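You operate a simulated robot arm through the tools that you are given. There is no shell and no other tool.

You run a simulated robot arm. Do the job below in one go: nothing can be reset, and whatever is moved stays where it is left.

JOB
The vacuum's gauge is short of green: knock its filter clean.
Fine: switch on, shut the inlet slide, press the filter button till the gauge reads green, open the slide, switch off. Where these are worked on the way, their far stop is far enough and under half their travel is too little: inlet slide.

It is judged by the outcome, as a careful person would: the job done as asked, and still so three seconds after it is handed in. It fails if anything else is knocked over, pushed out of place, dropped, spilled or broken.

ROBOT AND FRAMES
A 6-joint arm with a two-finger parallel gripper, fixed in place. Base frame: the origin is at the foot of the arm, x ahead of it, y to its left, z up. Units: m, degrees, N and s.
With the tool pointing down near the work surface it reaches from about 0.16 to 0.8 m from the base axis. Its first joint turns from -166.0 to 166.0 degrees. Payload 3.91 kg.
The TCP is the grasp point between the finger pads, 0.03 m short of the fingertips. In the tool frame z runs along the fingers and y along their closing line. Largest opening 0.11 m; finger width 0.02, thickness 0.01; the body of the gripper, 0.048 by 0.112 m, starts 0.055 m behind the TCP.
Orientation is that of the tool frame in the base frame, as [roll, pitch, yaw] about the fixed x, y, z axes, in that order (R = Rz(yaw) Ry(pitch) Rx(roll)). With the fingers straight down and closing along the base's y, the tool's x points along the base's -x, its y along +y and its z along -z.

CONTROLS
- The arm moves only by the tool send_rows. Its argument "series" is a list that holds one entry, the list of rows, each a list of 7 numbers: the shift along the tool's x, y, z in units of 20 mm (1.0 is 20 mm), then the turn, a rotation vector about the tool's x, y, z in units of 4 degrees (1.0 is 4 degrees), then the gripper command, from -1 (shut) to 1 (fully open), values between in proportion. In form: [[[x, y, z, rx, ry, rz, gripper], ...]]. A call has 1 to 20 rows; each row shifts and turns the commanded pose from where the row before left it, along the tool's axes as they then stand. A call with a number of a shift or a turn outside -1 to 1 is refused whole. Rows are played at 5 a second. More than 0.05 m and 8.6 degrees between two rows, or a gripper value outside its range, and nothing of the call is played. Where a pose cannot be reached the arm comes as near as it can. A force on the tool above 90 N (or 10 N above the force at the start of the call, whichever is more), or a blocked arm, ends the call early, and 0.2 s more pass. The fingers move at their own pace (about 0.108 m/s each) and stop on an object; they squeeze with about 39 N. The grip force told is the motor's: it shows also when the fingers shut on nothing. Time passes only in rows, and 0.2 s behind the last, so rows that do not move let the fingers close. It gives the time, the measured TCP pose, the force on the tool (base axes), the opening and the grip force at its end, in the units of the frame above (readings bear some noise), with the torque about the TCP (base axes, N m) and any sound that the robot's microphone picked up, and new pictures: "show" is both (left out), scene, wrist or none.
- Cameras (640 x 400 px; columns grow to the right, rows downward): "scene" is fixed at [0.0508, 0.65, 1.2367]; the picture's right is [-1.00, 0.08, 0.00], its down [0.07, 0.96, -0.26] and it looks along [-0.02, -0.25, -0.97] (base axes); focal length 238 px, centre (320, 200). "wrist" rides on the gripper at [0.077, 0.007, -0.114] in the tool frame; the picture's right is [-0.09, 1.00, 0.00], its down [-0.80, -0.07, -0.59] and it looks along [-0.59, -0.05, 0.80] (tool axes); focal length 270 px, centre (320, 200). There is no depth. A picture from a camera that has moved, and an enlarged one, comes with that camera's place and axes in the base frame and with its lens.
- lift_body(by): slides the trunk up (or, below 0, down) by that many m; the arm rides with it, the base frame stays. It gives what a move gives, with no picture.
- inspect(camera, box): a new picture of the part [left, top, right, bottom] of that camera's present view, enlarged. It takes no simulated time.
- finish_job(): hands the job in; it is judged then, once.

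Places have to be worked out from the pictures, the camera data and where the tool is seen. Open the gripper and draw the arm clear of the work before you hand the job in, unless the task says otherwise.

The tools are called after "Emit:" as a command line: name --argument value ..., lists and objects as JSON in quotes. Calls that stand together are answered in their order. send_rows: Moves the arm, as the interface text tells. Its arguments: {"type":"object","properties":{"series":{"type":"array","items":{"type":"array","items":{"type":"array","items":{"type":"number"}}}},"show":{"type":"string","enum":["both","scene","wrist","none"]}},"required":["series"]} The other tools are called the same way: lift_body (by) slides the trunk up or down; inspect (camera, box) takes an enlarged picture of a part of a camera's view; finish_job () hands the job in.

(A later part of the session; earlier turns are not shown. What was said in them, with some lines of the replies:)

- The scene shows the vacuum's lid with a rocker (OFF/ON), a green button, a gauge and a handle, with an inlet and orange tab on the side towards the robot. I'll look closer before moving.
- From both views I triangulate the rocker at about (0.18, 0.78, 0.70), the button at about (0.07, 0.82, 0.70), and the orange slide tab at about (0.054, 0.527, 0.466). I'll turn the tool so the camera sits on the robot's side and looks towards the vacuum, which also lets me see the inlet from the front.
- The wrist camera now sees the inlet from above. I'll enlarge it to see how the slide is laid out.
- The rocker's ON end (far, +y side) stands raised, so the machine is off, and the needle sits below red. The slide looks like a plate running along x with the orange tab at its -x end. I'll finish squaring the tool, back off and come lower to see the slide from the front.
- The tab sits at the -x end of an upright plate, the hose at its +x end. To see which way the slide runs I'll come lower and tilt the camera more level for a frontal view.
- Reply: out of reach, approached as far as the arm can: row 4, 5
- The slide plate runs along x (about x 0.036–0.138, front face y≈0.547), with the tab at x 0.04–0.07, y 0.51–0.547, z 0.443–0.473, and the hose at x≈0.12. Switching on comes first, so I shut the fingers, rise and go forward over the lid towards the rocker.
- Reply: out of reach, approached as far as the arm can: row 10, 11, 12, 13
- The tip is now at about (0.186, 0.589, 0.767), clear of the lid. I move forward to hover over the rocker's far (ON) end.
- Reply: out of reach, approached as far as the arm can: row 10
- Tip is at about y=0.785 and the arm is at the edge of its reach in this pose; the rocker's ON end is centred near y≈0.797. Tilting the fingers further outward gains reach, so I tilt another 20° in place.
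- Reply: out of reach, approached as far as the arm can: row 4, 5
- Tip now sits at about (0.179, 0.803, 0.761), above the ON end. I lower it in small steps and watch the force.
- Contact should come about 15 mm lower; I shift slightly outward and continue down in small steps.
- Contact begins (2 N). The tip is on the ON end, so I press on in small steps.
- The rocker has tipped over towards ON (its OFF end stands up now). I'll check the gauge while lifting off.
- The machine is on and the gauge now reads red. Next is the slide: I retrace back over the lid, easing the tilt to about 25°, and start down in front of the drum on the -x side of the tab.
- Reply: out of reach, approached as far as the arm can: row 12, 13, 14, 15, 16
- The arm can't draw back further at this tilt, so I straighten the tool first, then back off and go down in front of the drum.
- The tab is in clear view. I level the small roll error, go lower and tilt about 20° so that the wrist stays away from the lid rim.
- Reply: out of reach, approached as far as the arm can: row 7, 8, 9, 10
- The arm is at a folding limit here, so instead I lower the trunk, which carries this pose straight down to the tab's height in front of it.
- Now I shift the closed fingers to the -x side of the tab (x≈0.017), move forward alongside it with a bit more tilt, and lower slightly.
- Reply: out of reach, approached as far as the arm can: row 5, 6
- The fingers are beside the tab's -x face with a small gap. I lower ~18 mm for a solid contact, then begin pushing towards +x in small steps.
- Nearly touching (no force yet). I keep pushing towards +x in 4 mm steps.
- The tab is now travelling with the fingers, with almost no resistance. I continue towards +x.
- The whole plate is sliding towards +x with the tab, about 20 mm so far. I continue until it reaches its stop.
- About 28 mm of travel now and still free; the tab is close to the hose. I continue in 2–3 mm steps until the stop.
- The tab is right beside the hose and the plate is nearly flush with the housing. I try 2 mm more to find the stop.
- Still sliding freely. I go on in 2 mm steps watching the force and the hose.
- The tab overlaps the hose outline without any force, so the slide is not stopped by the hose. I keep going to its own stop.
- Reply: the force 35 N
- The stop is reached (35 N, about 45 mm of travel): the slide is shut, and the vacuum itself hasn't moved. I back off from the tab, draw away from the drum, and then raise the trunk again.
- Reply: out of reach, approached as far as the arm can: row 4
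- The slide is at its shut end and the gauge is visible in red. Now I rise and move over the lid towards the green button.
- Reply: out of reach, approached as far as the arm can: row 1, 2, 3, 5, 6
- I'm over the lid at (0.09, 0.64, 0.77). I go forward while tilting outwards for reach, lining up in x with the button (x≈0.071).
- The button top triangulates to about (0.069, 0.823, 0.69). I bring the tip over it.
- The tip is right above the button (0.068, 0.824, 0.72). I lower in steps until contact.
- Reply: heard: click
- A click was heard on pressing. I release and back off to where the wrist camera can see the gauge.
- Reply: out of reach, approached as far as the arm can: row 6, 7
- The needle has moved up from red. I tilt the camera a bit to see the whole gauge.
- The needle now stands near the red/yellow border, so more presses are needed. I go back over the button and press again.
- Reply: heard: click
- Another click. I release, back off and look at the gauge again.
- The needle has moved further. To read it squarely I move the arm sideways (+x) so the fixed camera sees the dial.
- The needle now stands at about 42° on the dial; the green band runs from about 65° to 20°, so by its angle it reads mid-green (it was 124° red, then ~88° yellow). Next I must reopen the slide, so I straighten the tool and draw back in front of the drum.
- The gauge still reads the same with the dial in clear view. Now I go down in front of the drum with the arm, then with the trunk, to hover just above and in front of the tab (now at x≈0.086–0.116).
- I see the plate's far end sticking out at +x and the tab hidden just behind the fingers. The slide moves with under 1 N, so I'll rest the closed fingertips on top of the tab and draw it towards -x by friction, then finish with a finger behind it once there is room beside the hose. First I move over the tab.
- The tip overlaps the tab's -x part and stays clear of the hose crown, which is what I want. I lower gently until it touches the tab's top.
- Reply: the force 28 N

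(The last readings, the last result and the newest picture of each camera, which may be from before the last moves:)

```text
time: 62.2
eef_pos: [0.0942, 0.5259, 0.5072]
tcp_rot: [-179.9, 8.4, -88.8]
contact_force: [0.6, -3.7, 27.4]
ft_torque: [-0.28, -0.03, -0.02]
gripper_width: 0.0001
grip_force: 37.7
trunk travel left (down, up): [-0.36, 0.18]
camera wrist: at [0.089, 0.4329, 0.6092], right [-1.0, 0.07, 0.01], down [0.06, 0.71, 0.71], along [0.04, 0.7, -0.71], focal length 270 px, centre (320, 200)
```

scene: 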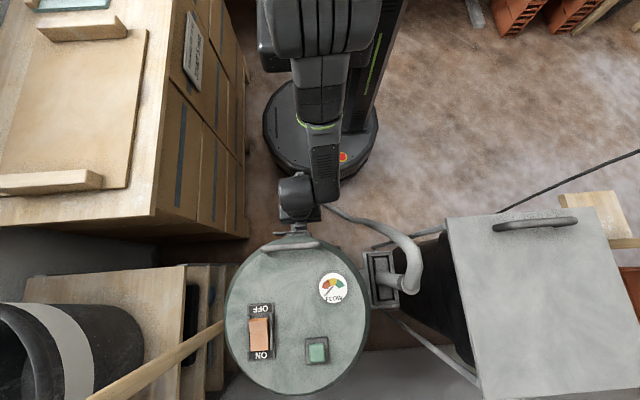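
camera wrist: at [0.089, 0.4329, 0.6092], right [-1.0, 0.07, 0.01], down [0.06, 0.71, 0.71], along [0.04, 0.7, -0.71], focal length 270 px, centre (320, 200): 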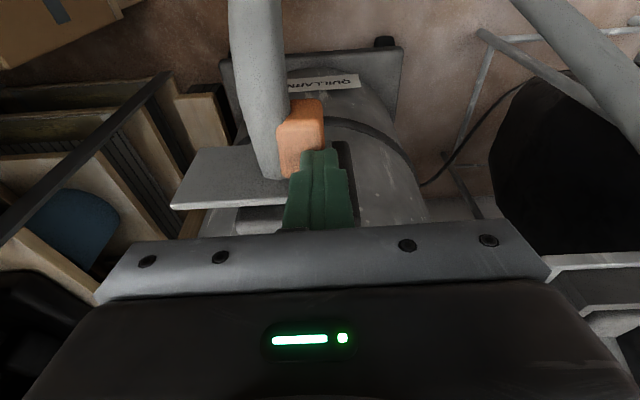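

Contact on the tab's top with 27 N. I ease that a little and drag towards -x by a few millimetres to see whether the slide follows.

Emit:
send_rows --series '[[[0, 0.05, -0.03, 0, 0, 0, -1], [0, 0.2, 0, 0, 0, 0, -1], [0, 0.2, 0, 0, 0, 0, -1]]]' --show "wrist"

Emit:
inspect --camera "scene" --box '[260, 190, 340, 260]'

```text
time: 63.0
eef_pos: [0.085, 0.5262, 0.5082]
tcp_rot: [-179.9, 8.4, -88.8]
contact_force: [0.0, -0.2, 37.1]
ft_torque: [-0.19, -0.01, -0.11]
gripper_width: 0.0002
grip_force: 37.5
trunk travel left (down, up): [-0.36, 0.18]
camera wrist: at [0.0797, 0.4328, 0.6091], right [-1.0, 0.07, 0.01], down [0.06, 0.71, 0.71], along [0.04, 0.7, -0.71], focal length 270 px, centre (320, 200)
```

wrist: 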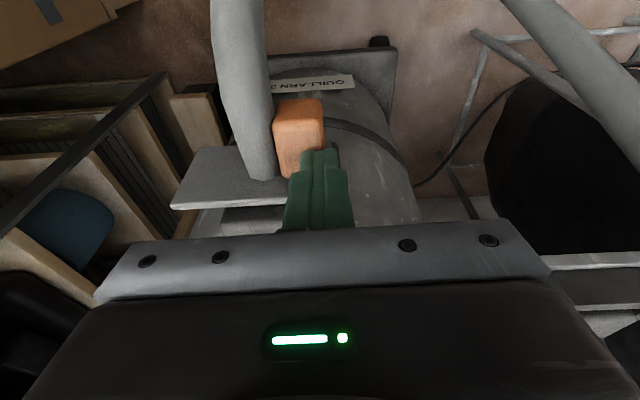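

```text
5.71 times, centred on (300, 225) of scene
camera zoom: at [0.0508, 0.65, 1.2367], right [-1.0, 0.08, 0.0], down [0.07, 0.96, -0.26], along [-0.02, -0.25, -0.97], focal length 1358 px, centre (434, 57)
```

zoom: 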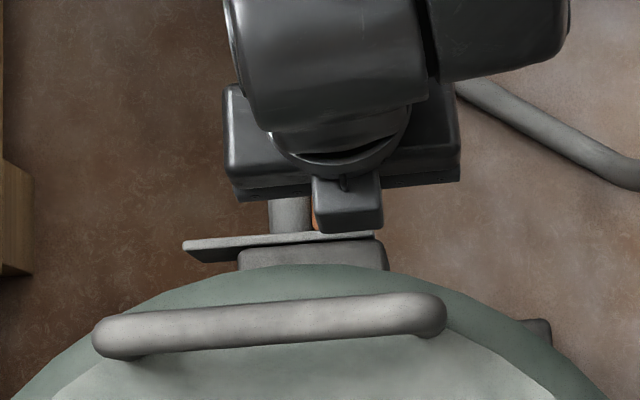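

It works: the plate followed by about 9 mm. I ease the downward force slightly and keep dragging.

Emit:
send_rows --series '[[[0, 0.2, -0.04, 0, 0, 0, -1], [0, 0.2, 0, 0, 0, 0, -1], [0, 0.2, 0, 0, 0, 0, -1], [0, 0.2, 0, 0, 0, 0, -1]]]' --show "wrist"

Emit:
inspect --camera "scene" --box '[260, 190, 340, 260]'

```text
time: 64.0
eef_pos: [0.0682, 0.5257, 0.5081]
tcp_rot: [-180.0, 8.5, -88.8]
contact_force: [-0.7, 10.7, 30.6]
ft_torque: [0.22, 0.0, 0.01]
gripper_width: 0.0
grip_force: 37.3
trunk travel left (down, up): [-0.36, 0.18]
camera wrist: at [0.0636, 0.4327, 0.6092], right [-1.0, 0.07, 0.01], down [0.06, 0.71, 0.71], along [0.04, 0.7, -0.71], focal length 270 px, centre (320, 200)
```

wrist: 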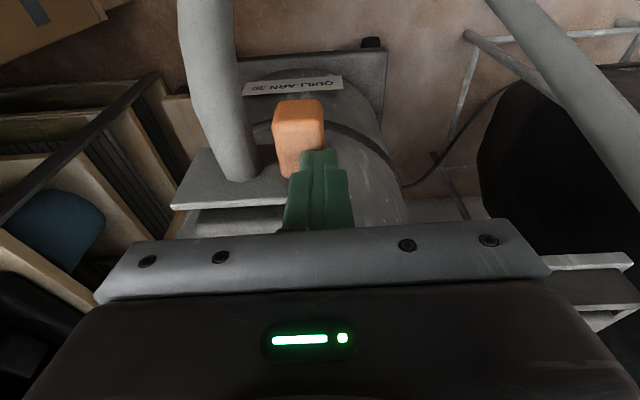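

```text
5.71 times, centred on (300, 225) of scene
camera zoom: at [0.0508, 0.65, 1.2367], right [-1.0, 0.08, 0.0], down [0.07, 0.96, -0.26], along [-0.02, -0.25, -0.97], focal length 1358 px, centre (434, 57)
```

zoom: 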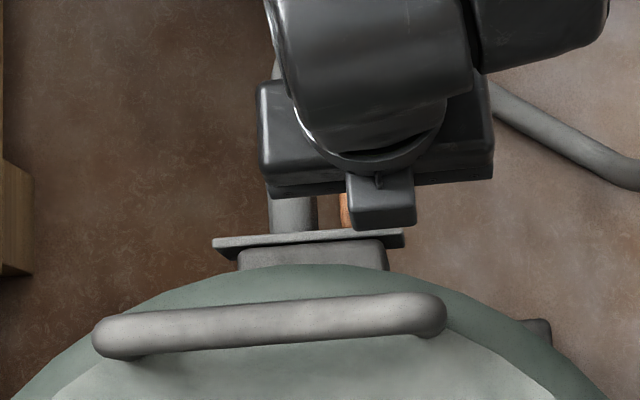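

The slide has come back about 26 mm. I keep dragging to the open stop.

Emit:
send_rows --series '[[[0, 0.2, -0.02, 0, 0, 0, -1], [0, 0.2, 0, 0, 0, 0, -1], [0, 0.2, 0, 0, 0, 0, -1], [0, 0.2, 0, 0, 0, 0, -1]]]' --show "wrist"

Emit:
inspect --camera "scene" --box '[260, 190, 340, 260]'

```text
time: 65.0
eef_pos: [0.0513, 0.5239, 0.5078]
tcp_rot: [-179.9, 8.3, -88.8]
contact_force: [0.4, 9.5, 31.1]
ft_torque: [0.16, -0.02, 0.18]
gripper_width: 0.0001
grip_force: 37.6
trunk travel left (down, up): [-0.36, 0.18]
camera wrist: at [0.0478, 0.4317, 0.6094], right [-1.0, 0.07, 0.01], down [0.06, 0.71, 0.7], along [0.04, 0.7, -0.71], focal length 270 px, centre (320, 200)
```

wrist: 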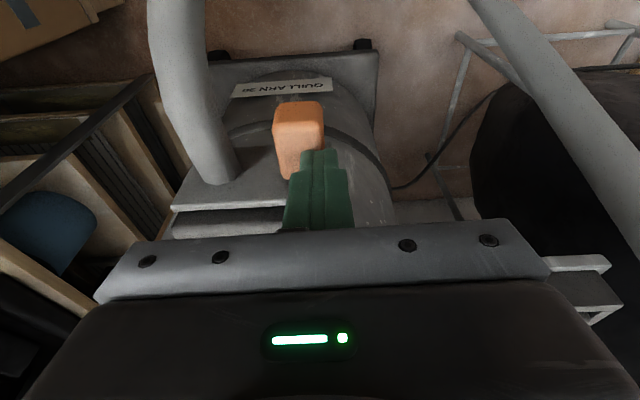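

```text
5.71 times, centred on (300, 225) of scene
camera zoom: at [0.0508, 0.65, 1.2367], right [-1.0, 0.08, 0.0], down [0.07, 0.96, -0.26], along [-0.02, -0.25, -0.97], focal length 1358 px, centre (434, 57)
```

zoom: 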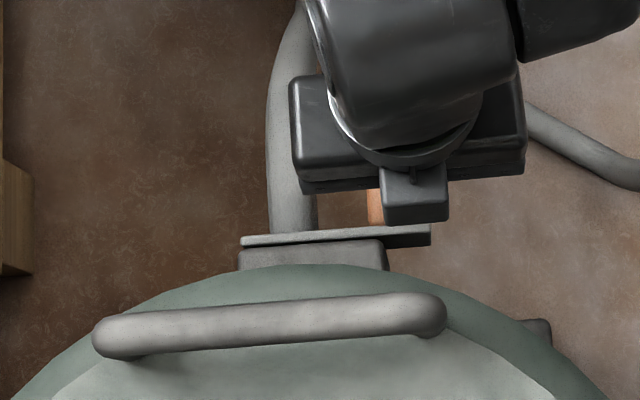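

About 38 mm back; the original open position is about 8 mm further. I continue.

Emit:
send_rows --series '[[[0, 0.2, 0, 0, 0, 0, -1], [0, 0.2, 0, 0, 0, 0, -1], [0, 0.15, 0, 0, 0, 0, -1]]]' --show "wrist"

Emit:
inspect --camera "scene" --box '[260, 190, 340, 260]'

```text
time: 65.8
eef_pos: [0.0425, 0.5229, 0.5072]
tcp_rot: [-179.9, 8.2, -89.0]
contact_force: [8.8, 7.4, 32.0]
ft_torque: [0.06, -0.28, 0.05]
gripper_width: 0.0001
grip_force: 37.7
trunk travel left (down, up): [-0.36, 0.18]
camera wrist: at [0.0382, 0.4309, 0.6096], right [-1.0, 0.07, 0.01], down [0.06, 0.71, 0.7], along [0.04, 0.7, -0.71], focal length 270 px, centre (320, 200)
```

wrist: 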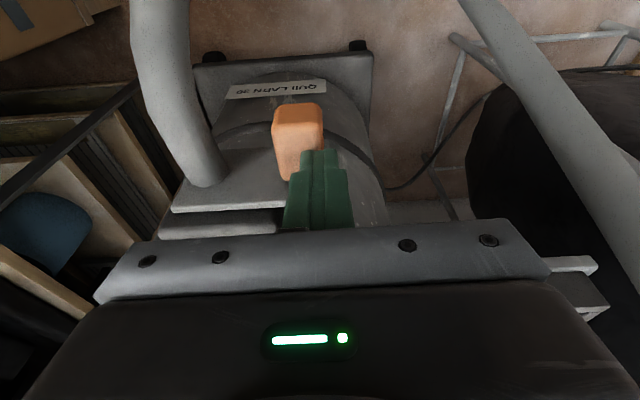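

```text
5.71 times, centred on (300, 225) of scene
camera zoom: at [0.0508, 0.65, 1.2367], right [-1.0, 0.08, 0.0], down [0.07, 0.96, -0.26], along [-0.02, -0.25, -0.97], focal length 1358 px, centre (434, 57)
```

zoom: 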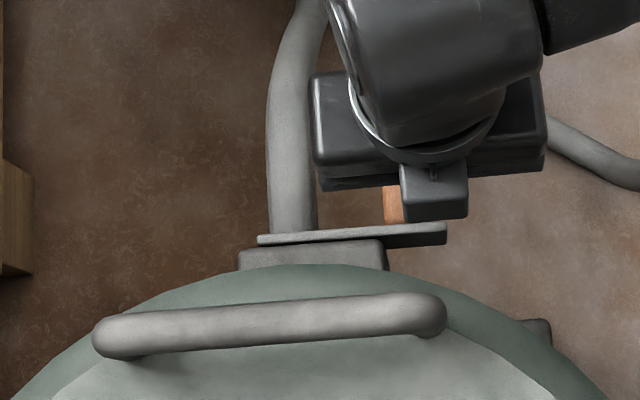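

The plate is back at its original open position and now pushes back (8.8 N): open stop reached. I lift off the tab and look.

Emit:
send_rows --series '[[[-0.07, 0, -0.5, 0, 0, 0, -1], [-0.14, 0, -0.99, 0, 0, 0, -1], [1, 0, -0.14, 0, 0, 0, -1], [1, 0, -0.14, 0, 0, 0, -1]]]'

Emit:
inspect --camera "scene" --box '[260, 190, 340, 260]'

Emit:
inspect --camera "scene" --box '[310, 262, 360, 312]'

```text
time: 66.8
eef_pos: [0.042, 0.4837, 0.5372]
tcp_rot: [180.0, 8.1, -88.8]
contact_force: [0.5, 0.0, -0.5]
ft_torque: [0.03, -0.01, 0.02]
gripper_width: 0.0001
grip_force: 37.7
trunk travel left (down, up): [-0.36, 0.18]
camera wrist: at [0.0378, 0.3913, 0.6388], right [-1.0, 0.07, 0.01], down [0.06, 0.71, 0.7], along [0.04, 0.7, -0.71], focal length 270 px, centre (320, 200)
```

scene: 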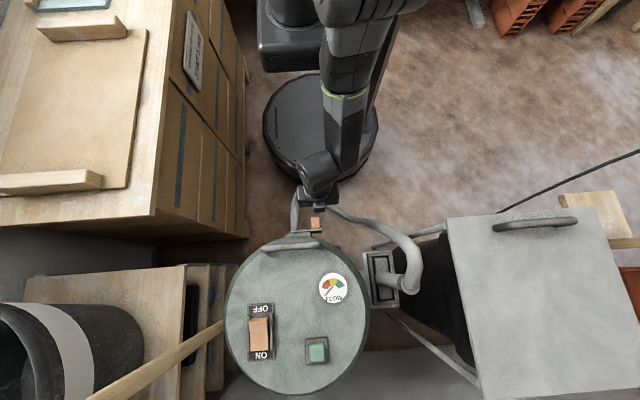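
wrist: 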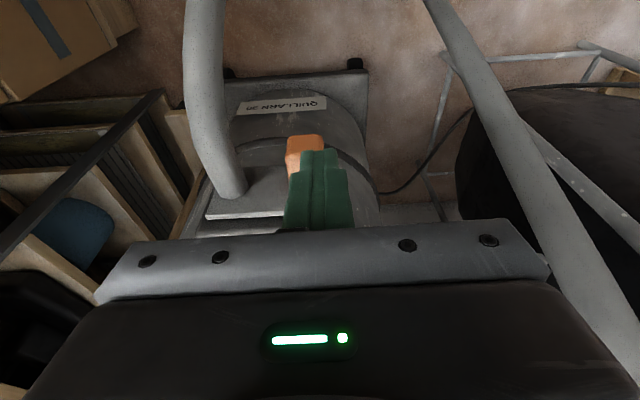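

```text
5.71 times, centred on (300, 225) of scene
camera zoom: at [0.0508, 0.65, 1.2367], right [-1.0, 0.08, 0.0], down [0.07, 0.96, -0.26], along [-0.02, -0.25, -0.97], focal length 1358 px, centre (434, 57)
```

zoom: 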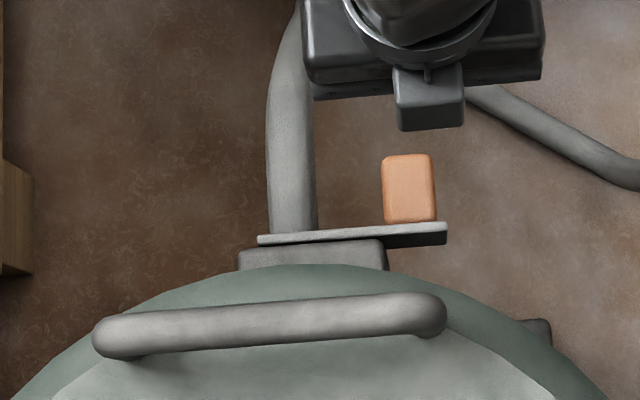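

```text
8.00 times, centred on (335, 287) of scene
camera zoom: at [0.0508, 0.65, 1.2367], right [-1.0, 0.08, 0.0], down [0.07, 0.96, -0.26], along [-0.02, -0.25, -0.97], focal length 1901 px, centre (200, -496)
```

zoom: 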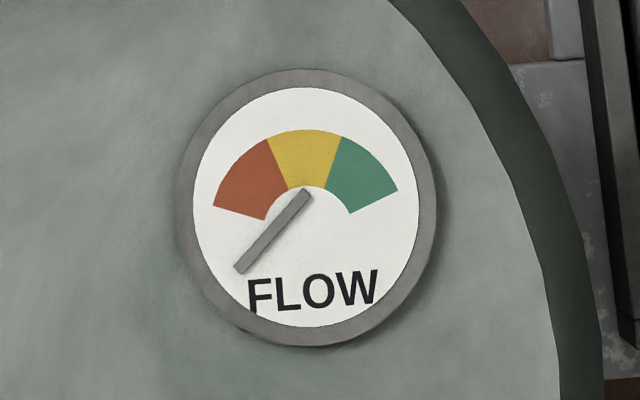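

The slide is fully open again and the gauge still reads the same. Last is switching off: I raise the trunk, then move up with the tool straight.

Emit:
lift_body --by 0.09

Emit:
send_rows --series '[[[0, -1, 0, 0, 0, 0, -1], [0, -1, 0, 0, 1, 0, -1], [0, -0.7, 0, 0, 1, 0, -1], [0, 0, -1, 0, 0, 0, -1], [0, 0, -1, 0, 0, 0, -1], [0, 0, -1, 0, 0, 0, -1], [0, 0, -1, 0, 0, 0, -1], [0, 0, -1, 0, 0, 0, -1], [0, 0, -1, 0, 0, 0, -1], [0, 0, -1, 0, 0, 0, -1], [0, 0, -1, 0, 0, 0, -1], [0, 0, -0.5, 0, 0, 0, -1]]]'

```text
time: 68.1
eef_pos: [0.0416, 0.484, 0.6281]
tcp_rot: [180.0, 8.1, -88.8]
contact_force: [-0.5, 0.4, -1.2]
ft_torque: [0.02, -0.01, -0.02]
gripper_width: 0.0
grip_force: 37.4
trunk travel left (down, up): [-0.45, 0.09]
```

```text
time: 70.7
eef_pos: [0.0954, 0.4834, 0.7971]
tcp_rot: [180.0, 0.1, -88.7]
contact_force: [-0.4, -0.1, -0.1]
ft_torque: [-0.01, 0.0, 0.02]
gripper_width: 0.0
grip_force: 38.4
trunk travel left (down, up): [-0.45, 0.09]
camera wrist: at [0.0907, 0.4069, 0.9104], right [-1.0, 0.07, 0.0], down [0.05, 0.8, 0.6], along [0.04, 0.6, -0.8], focal length 270 px, centre (320, 200)
```

scene: 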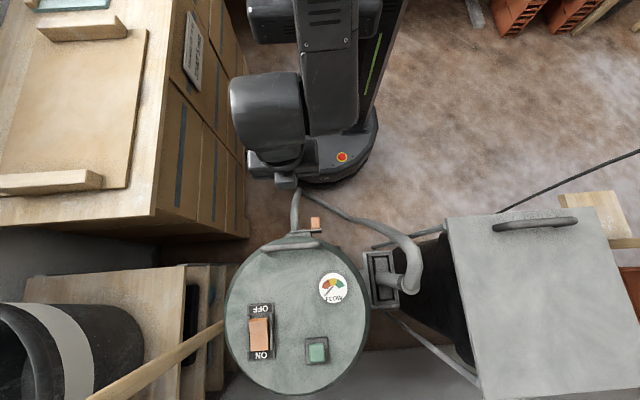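
wrist: 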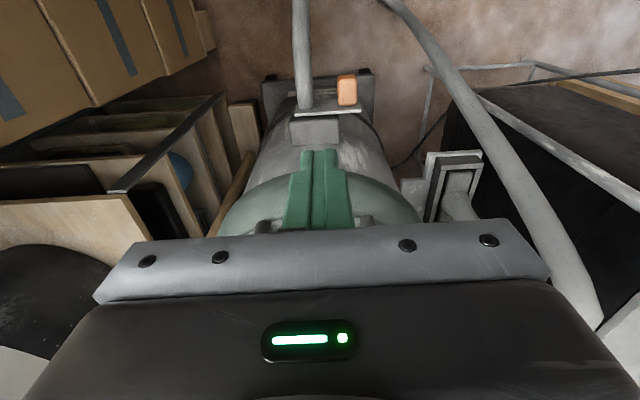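

Clear. I move forward over the lid towards the rocker's near (OFF) end, tilting about 20° on the way.

Emit:
send_rows --series '[[[-1, -0.34, 0, 0, 0, 0, -1], [-1, -0.34, 0, 0, 0, 0, -1], [-1, -0.34, 0, 0, 0, 0, -1], [-1, -0.34, 0, 0, 0, 0, -1], [-1, -0.34, 0, 0, 0, 0, -1], [-1, -0.34, 0, 0, 0, 0, -1], [-1, -0.34, 0, 0, 0, 0, -1], [-1, -0.34, 0, 0, 0, 0, -1], [-1, -0.34, 0, 0, -1, 0, -1], [-0.998, -0.34, 0.07, 0, -1, 0, -1], [-0.99, -0.34, 0.139, 0, -1, 0, -1], [-0.978, -0.34, 0.208, 0, -1, 0, -1], [-0.961, -0.34, 0.276, 0, -1, 0, -1]]]'

Emit:
inspect --camera "wrist" --box '[200, 0, 440, 160]'

```text
time: 73.5
eef_pos: [0.1786, 0.7468, 0.7965]
tcp_rot: [179.9, 20.1, -88.8]
contact_force: [0.9, 0.2, 0.9]
ft_torque: [0.02, 0.0, 0.04]
gripper_width: 0.0
grip_force: 37.7
trunk travel left (down, up): [-0.45, 0.09]
camera wrist: at [0.175, 0.6359, 0.8771], right [-1.0, 0.06, 0.03], down [0.06, 0.55, 0.83], along [0.03, 0.83, -0.55], focal length 270 px, centre (320, 200)
```

scene: 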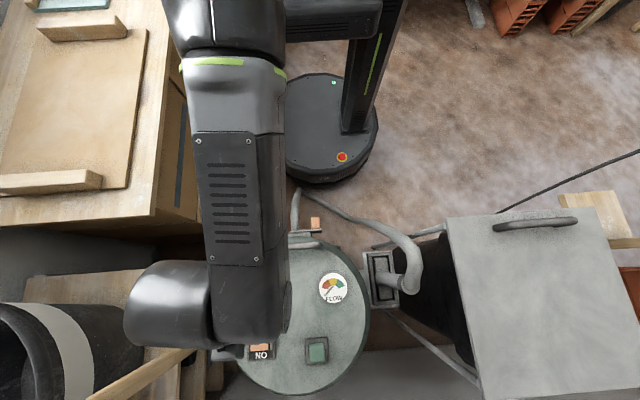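
wrist: 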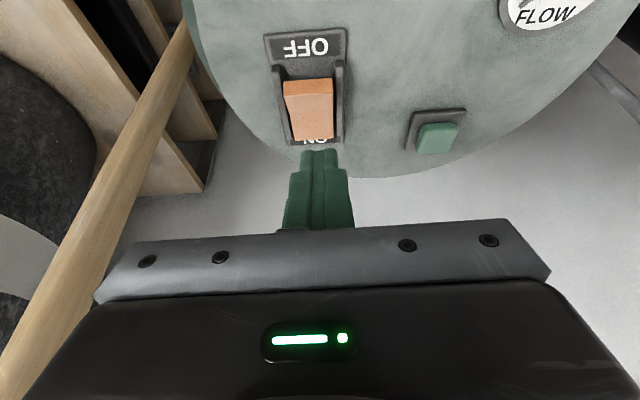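

```text
2.50 times, centred on (320, 80) of wrist
camera zoom: at [0.175, 0.6359, 0.8771], right [-1.0, 0.06, 0.03], down [0.06, 0.55, 0.83], along [0.03, 0.83, -0.55], focal length 676 px, centre (320, 500)
```

zoom: 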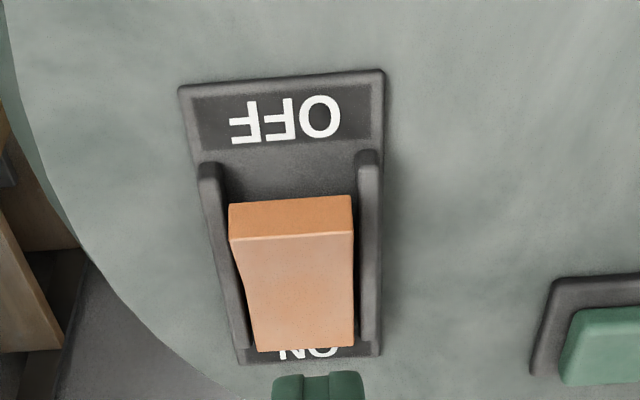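

The rocker's OFF end is raised, with its top edge at about (0.184, 0.7515, 0.712). I shift slightly and lower to just above it.

Emit:
send_rows --series '[[[0.203, -0.13, 0.99, 0, 0, 0, -1], [0.203, -0.13, 0.99, 0, 0, 0, -1], [0.1, 0, 0.28, 0, 0, 0, -1]]]'

```text
time: 74.3
eef_pos: [0.1838, 0.7521, 0.7514]
tcp_rot: [-180.0, 20.2, -88.8]
contact_force: [0.6, -0.9, 0.1]
ft_torque: [-0.01, 0.0, 0.01]
gripper_width: 0.0004
grip_force: 38.0
trunk travel left (down, up): [-0.45, 0.09]
camera wrist: at [0.1804, 0.6413, 0.8319], right [-1.0, 0.06, 0.03], down [0.06, 0.55, 0.83], along [0.04, 0.83, -0.55], focal length 270 px, centre (320, 200)
```

scene: 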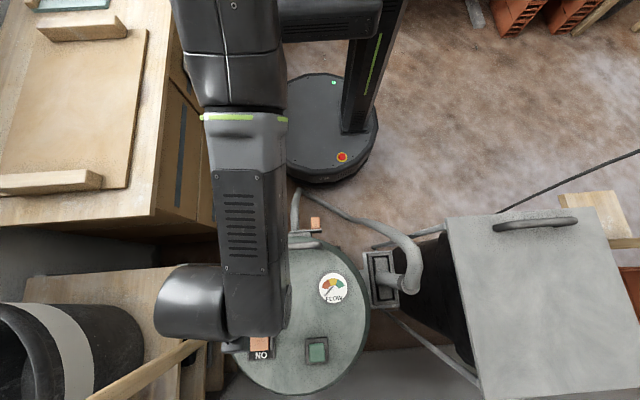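
wrist: 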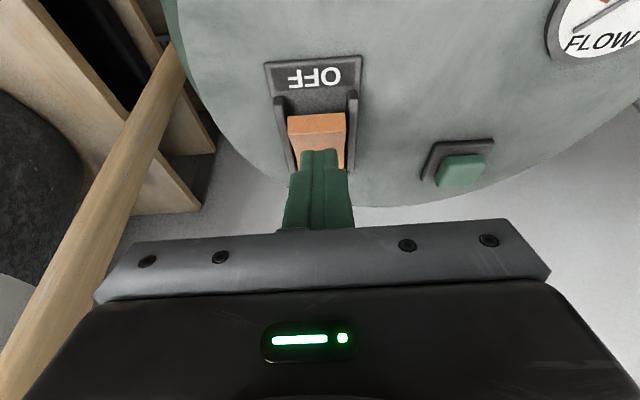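

Just above contact. I press down in 4 mm steps.

Emit:
send_rows --series '[[[0.07, 0, 0.188, 0, 0, 0, -1], [0.07, 0, 0.188, 0, 0, 0, -1], [0.07, 0, 0.188, 0, 0, 0, -1]]]' --show "wrist"

```text
time: 75.1
eef_pos: [0.1842, 0.7526, 0.7404]
tcp_rot: [-180.0, 20.2, -88.8]
contact_force: [0.3, -2.7, 4.1]
ft_torque: [-0.08, -0.01, -0.04]
gripper_width: 0.0
grip_force: 37.7
trunk travel left (down, up): [-0.45, 0.09]
camera wrist: at [0.18, 0.6407, 0.8205], right [-1.0, 0.06, 0.03], down [0.06, 0.55, 0.83], along [0.04, 0.83, -0.55], focal length 270 px, centre (320, 200)
```

wrist: 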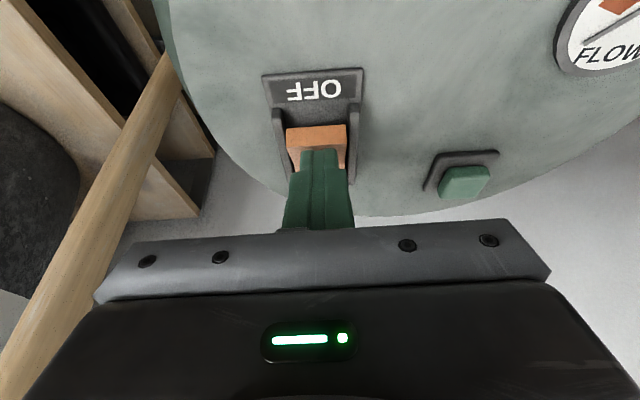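

Contact at about 4 N and the OFF end is going down. I press a bit further until it flips.

Emit:
send_rows --series '[[[0.07, 0, 0.188, 0, 0, 0, -1], [0.07, 0, 0.188, 0, 0, 0, -1]]]' --show "both"

Emit:
inspect --camera "scene" --box '[310, 262, 360, 312]'

```text
time: 75.7
eef_pos: [0.1839, 0.7534, 0.7319]
tcp_rot: [179.9, 20.2, -88.7]
contact_force: [0.4, 0.3, -0.3]
ft_torque: [0.0, 0.02, 0.01]
gripper_width: 0.0001
grip_force: 37.6
trunk travel left (down, up): [-0.45, 0.09]
camera wrist: at [0.1802, 0.6418, 0.8117], right [-1.0, 0.06, 0.03], down [0.06, 0.55, 0.83], along [0.03, 0.83, -0.55], focal length 270 px, centre (320, 200)
```

scene: 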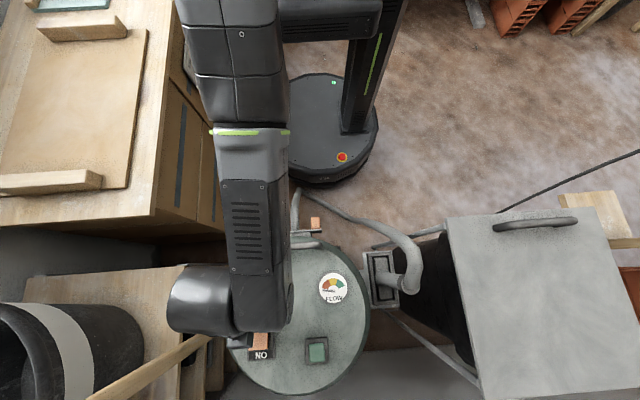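
wrist: 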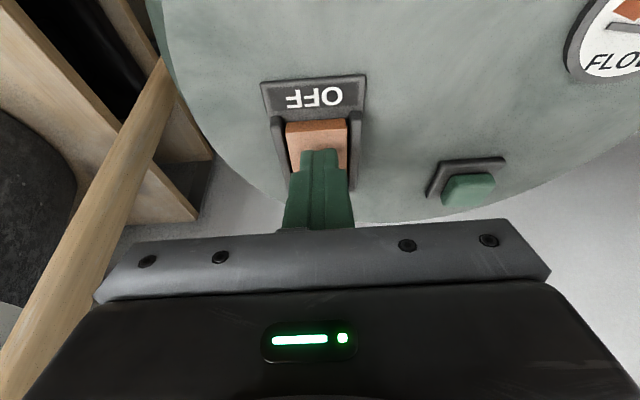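

```text
8.00 times, centred on (335, 287) of scene
camera zoom: at [0.0508, 0.65, 1.2367], right [-1.0, 0.08, 0.0], down [0.07, 0.96, -0.26], along [-0.02, -0.25, -0.97], focal length 1901 px, centre (200, -496)
```

zoom: 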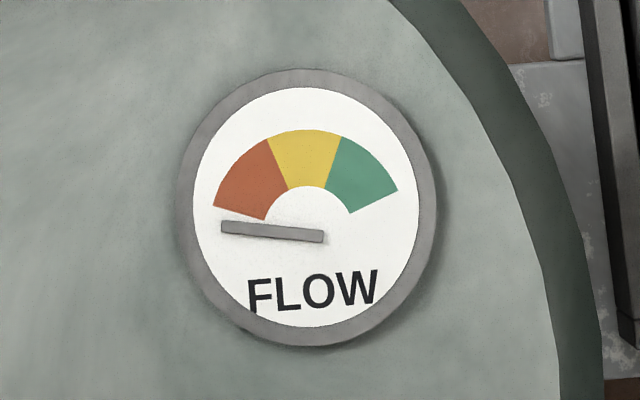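

The rocker flipped to OFF and the needle dropped back to its rest position. I lift off, straighten the tool and draw the arm clear of the vacuum.

Emit:
send_rows --series '[[[-0.344, 0, -0.939, 0, 0, 0, -1], [-0.344, 0, -0.939, 0, 0, 0, -1], [-0.344, 0, -0.939, 0, 0, 0, -1], [0.939, 0.34, -0.344, 0, 1, 0, -1], [0.961, 0.34, -0.276, 0, 1, 0, -1], [0.978, 0.34, -0.208, 0, 1, 0, -1], [0.99, 0.34, -0.139, 0, 1, 0, -1], [0.998, 0.34, -0.07, 0, 1, 0, -1], [1, 0.34, 0, 0, 0, 0, -1], [1, 0.34, 0, 0, 0, 0, -1], [1, 0.34, 0, 0, 0, 0, -1], [1, 0.34, 0, 0, 0, 0, -1], [1, 0.34, 0, 0, 0, 0, -1], [1, 0.34, 0, 0, 0, 0, -1], [1, 0.34, 0, 0, 0, 0, -1], [1, 0.34, 0, 0, 0, 0, -1], [1, 0, 0, 0, 0, 0, 0], [0, 0, 0, 0, 0, 0, 1], [0, 0, 0, 0, 0, 0, 1]]]'

Emit:
inspect --camera "scene" --box '[220, 180, 440, 400]'

Emit:
inspect --camera "scene" --box '[235, 290, 285, 370]'

Emit:
inspect --camera "scene" --box '[270, 180, 350, 260]'

```text
time: 79.7
eef_pos: [0.1005, 0.4711, 0.7909]
tcp_rot: [-180.0, 0.1, -88.8]
contact_force: [-0.3, -0.2, 0.7]
ft_torque: [0.03, 0.02, -0.01]
gripper_width: 0.11
grip_force: 0.0
trunk travel left (down, up): [-0.45, 0.09]
camera wrist: at [0.0969, 0.3939, 0.9042], right [-1.0, 0.07, 0.0], down [0.05, 0.8, 0.6], along [0.04, 0.6, -0.8], focal length 270 px, centre (320, 200)
```

scene: 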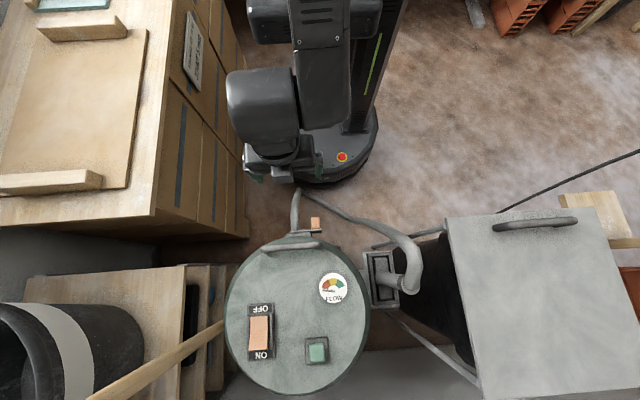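
wrist: 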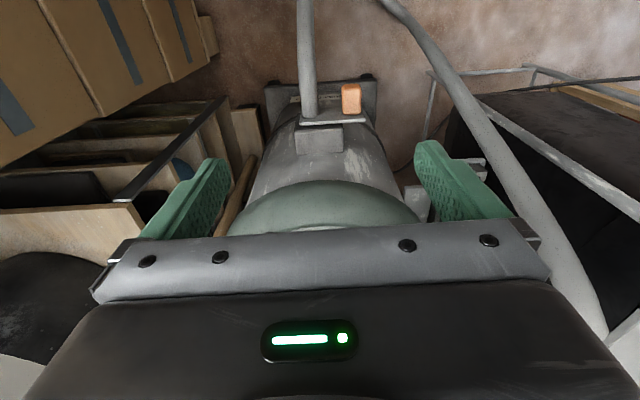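

```text
1.82 times, centred on (330, 290) of scene
camera zoom: at [0.0508, 0.65, 1.2367], right [-1.0, 0.08, 0.0], down [0.07, 0.96, -0.26], along [-0.02, -0.25, -0.97], focal length 432 px, centre (302, 36)
```

zoom: 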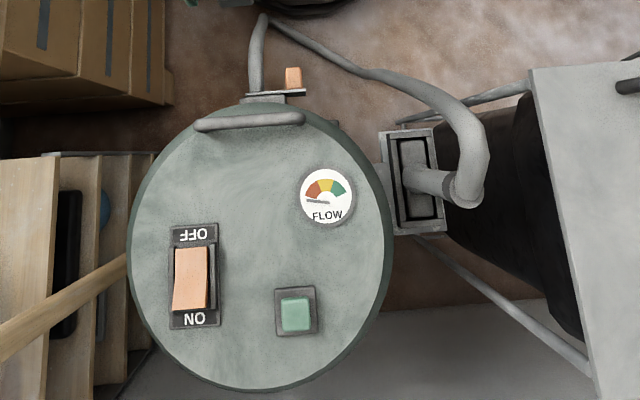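

```text
5.00 times, centred on (260, 330) of scene
camera zoom: at [0.0508, 0.65, 1.2367], right [-1.0, 0.08, 0.0], down [0.07, 0.96, -0.26], along [-0.02, -0.25, -0.97], focal length 1188 px, centre (620, -450)
```

zoom: 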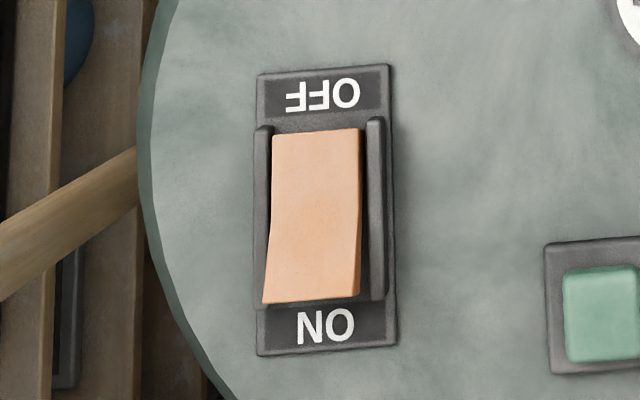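

```text
5.00 times, centred on (310, 220) of scene
camera zoom: at [0.0508, 0.65, 1.2367], right [-1.0, 0.08, 0.0], down [0.07, 0.96, -0.26], along [-0.02, -0.25, -0.97], focal length 1188 px, centre (370, 100)
```

zoom: 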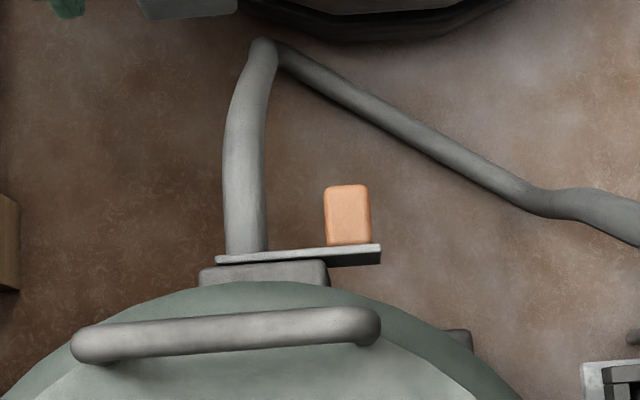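

Everything checks out. The rocker is in the same OFF position as at the start, the slide plate is back at its open stop, and nothing around has moved. Before switch-off the gauge needle was at the middle of the green band by its angle. The gripper is open and the arm is clear, so I hand the job in.

Emit:
finish_job

```text
The job is handed in.
```

I cleaned the filter in the order you gave and handed the job in. I have had no verdict back. The one thing I could not read directly was green on the gauge.

- **Switched on:** I pressed the rocker to ON and the gauge came up in the red.
- **Inlet slide shut:** I pushed it about 45 mm, all the way to its far stop.
- **Filter button:** I pressed it twice and heard a click each time. The needle went from red to yellow to about 43° on the dial, where the green band runs from about 63° to 18°.
- **Inlet slide opened:** I brought it back to its open stop, where it was at the start. The gauge reading did not change.
- **Switched off:** The rocker is back at OFF and the needle has dropped to its rest position.

**The gauge reading:** the needle is drawn off the dial's centre, so its tip never reaches the coloured green area. I judged it green from the needle's angle, which sat near the middle of that band, and did not press a third time.

In the last pictures nothing else had moved. The gripper is open and the arm is clear of the vacuum.
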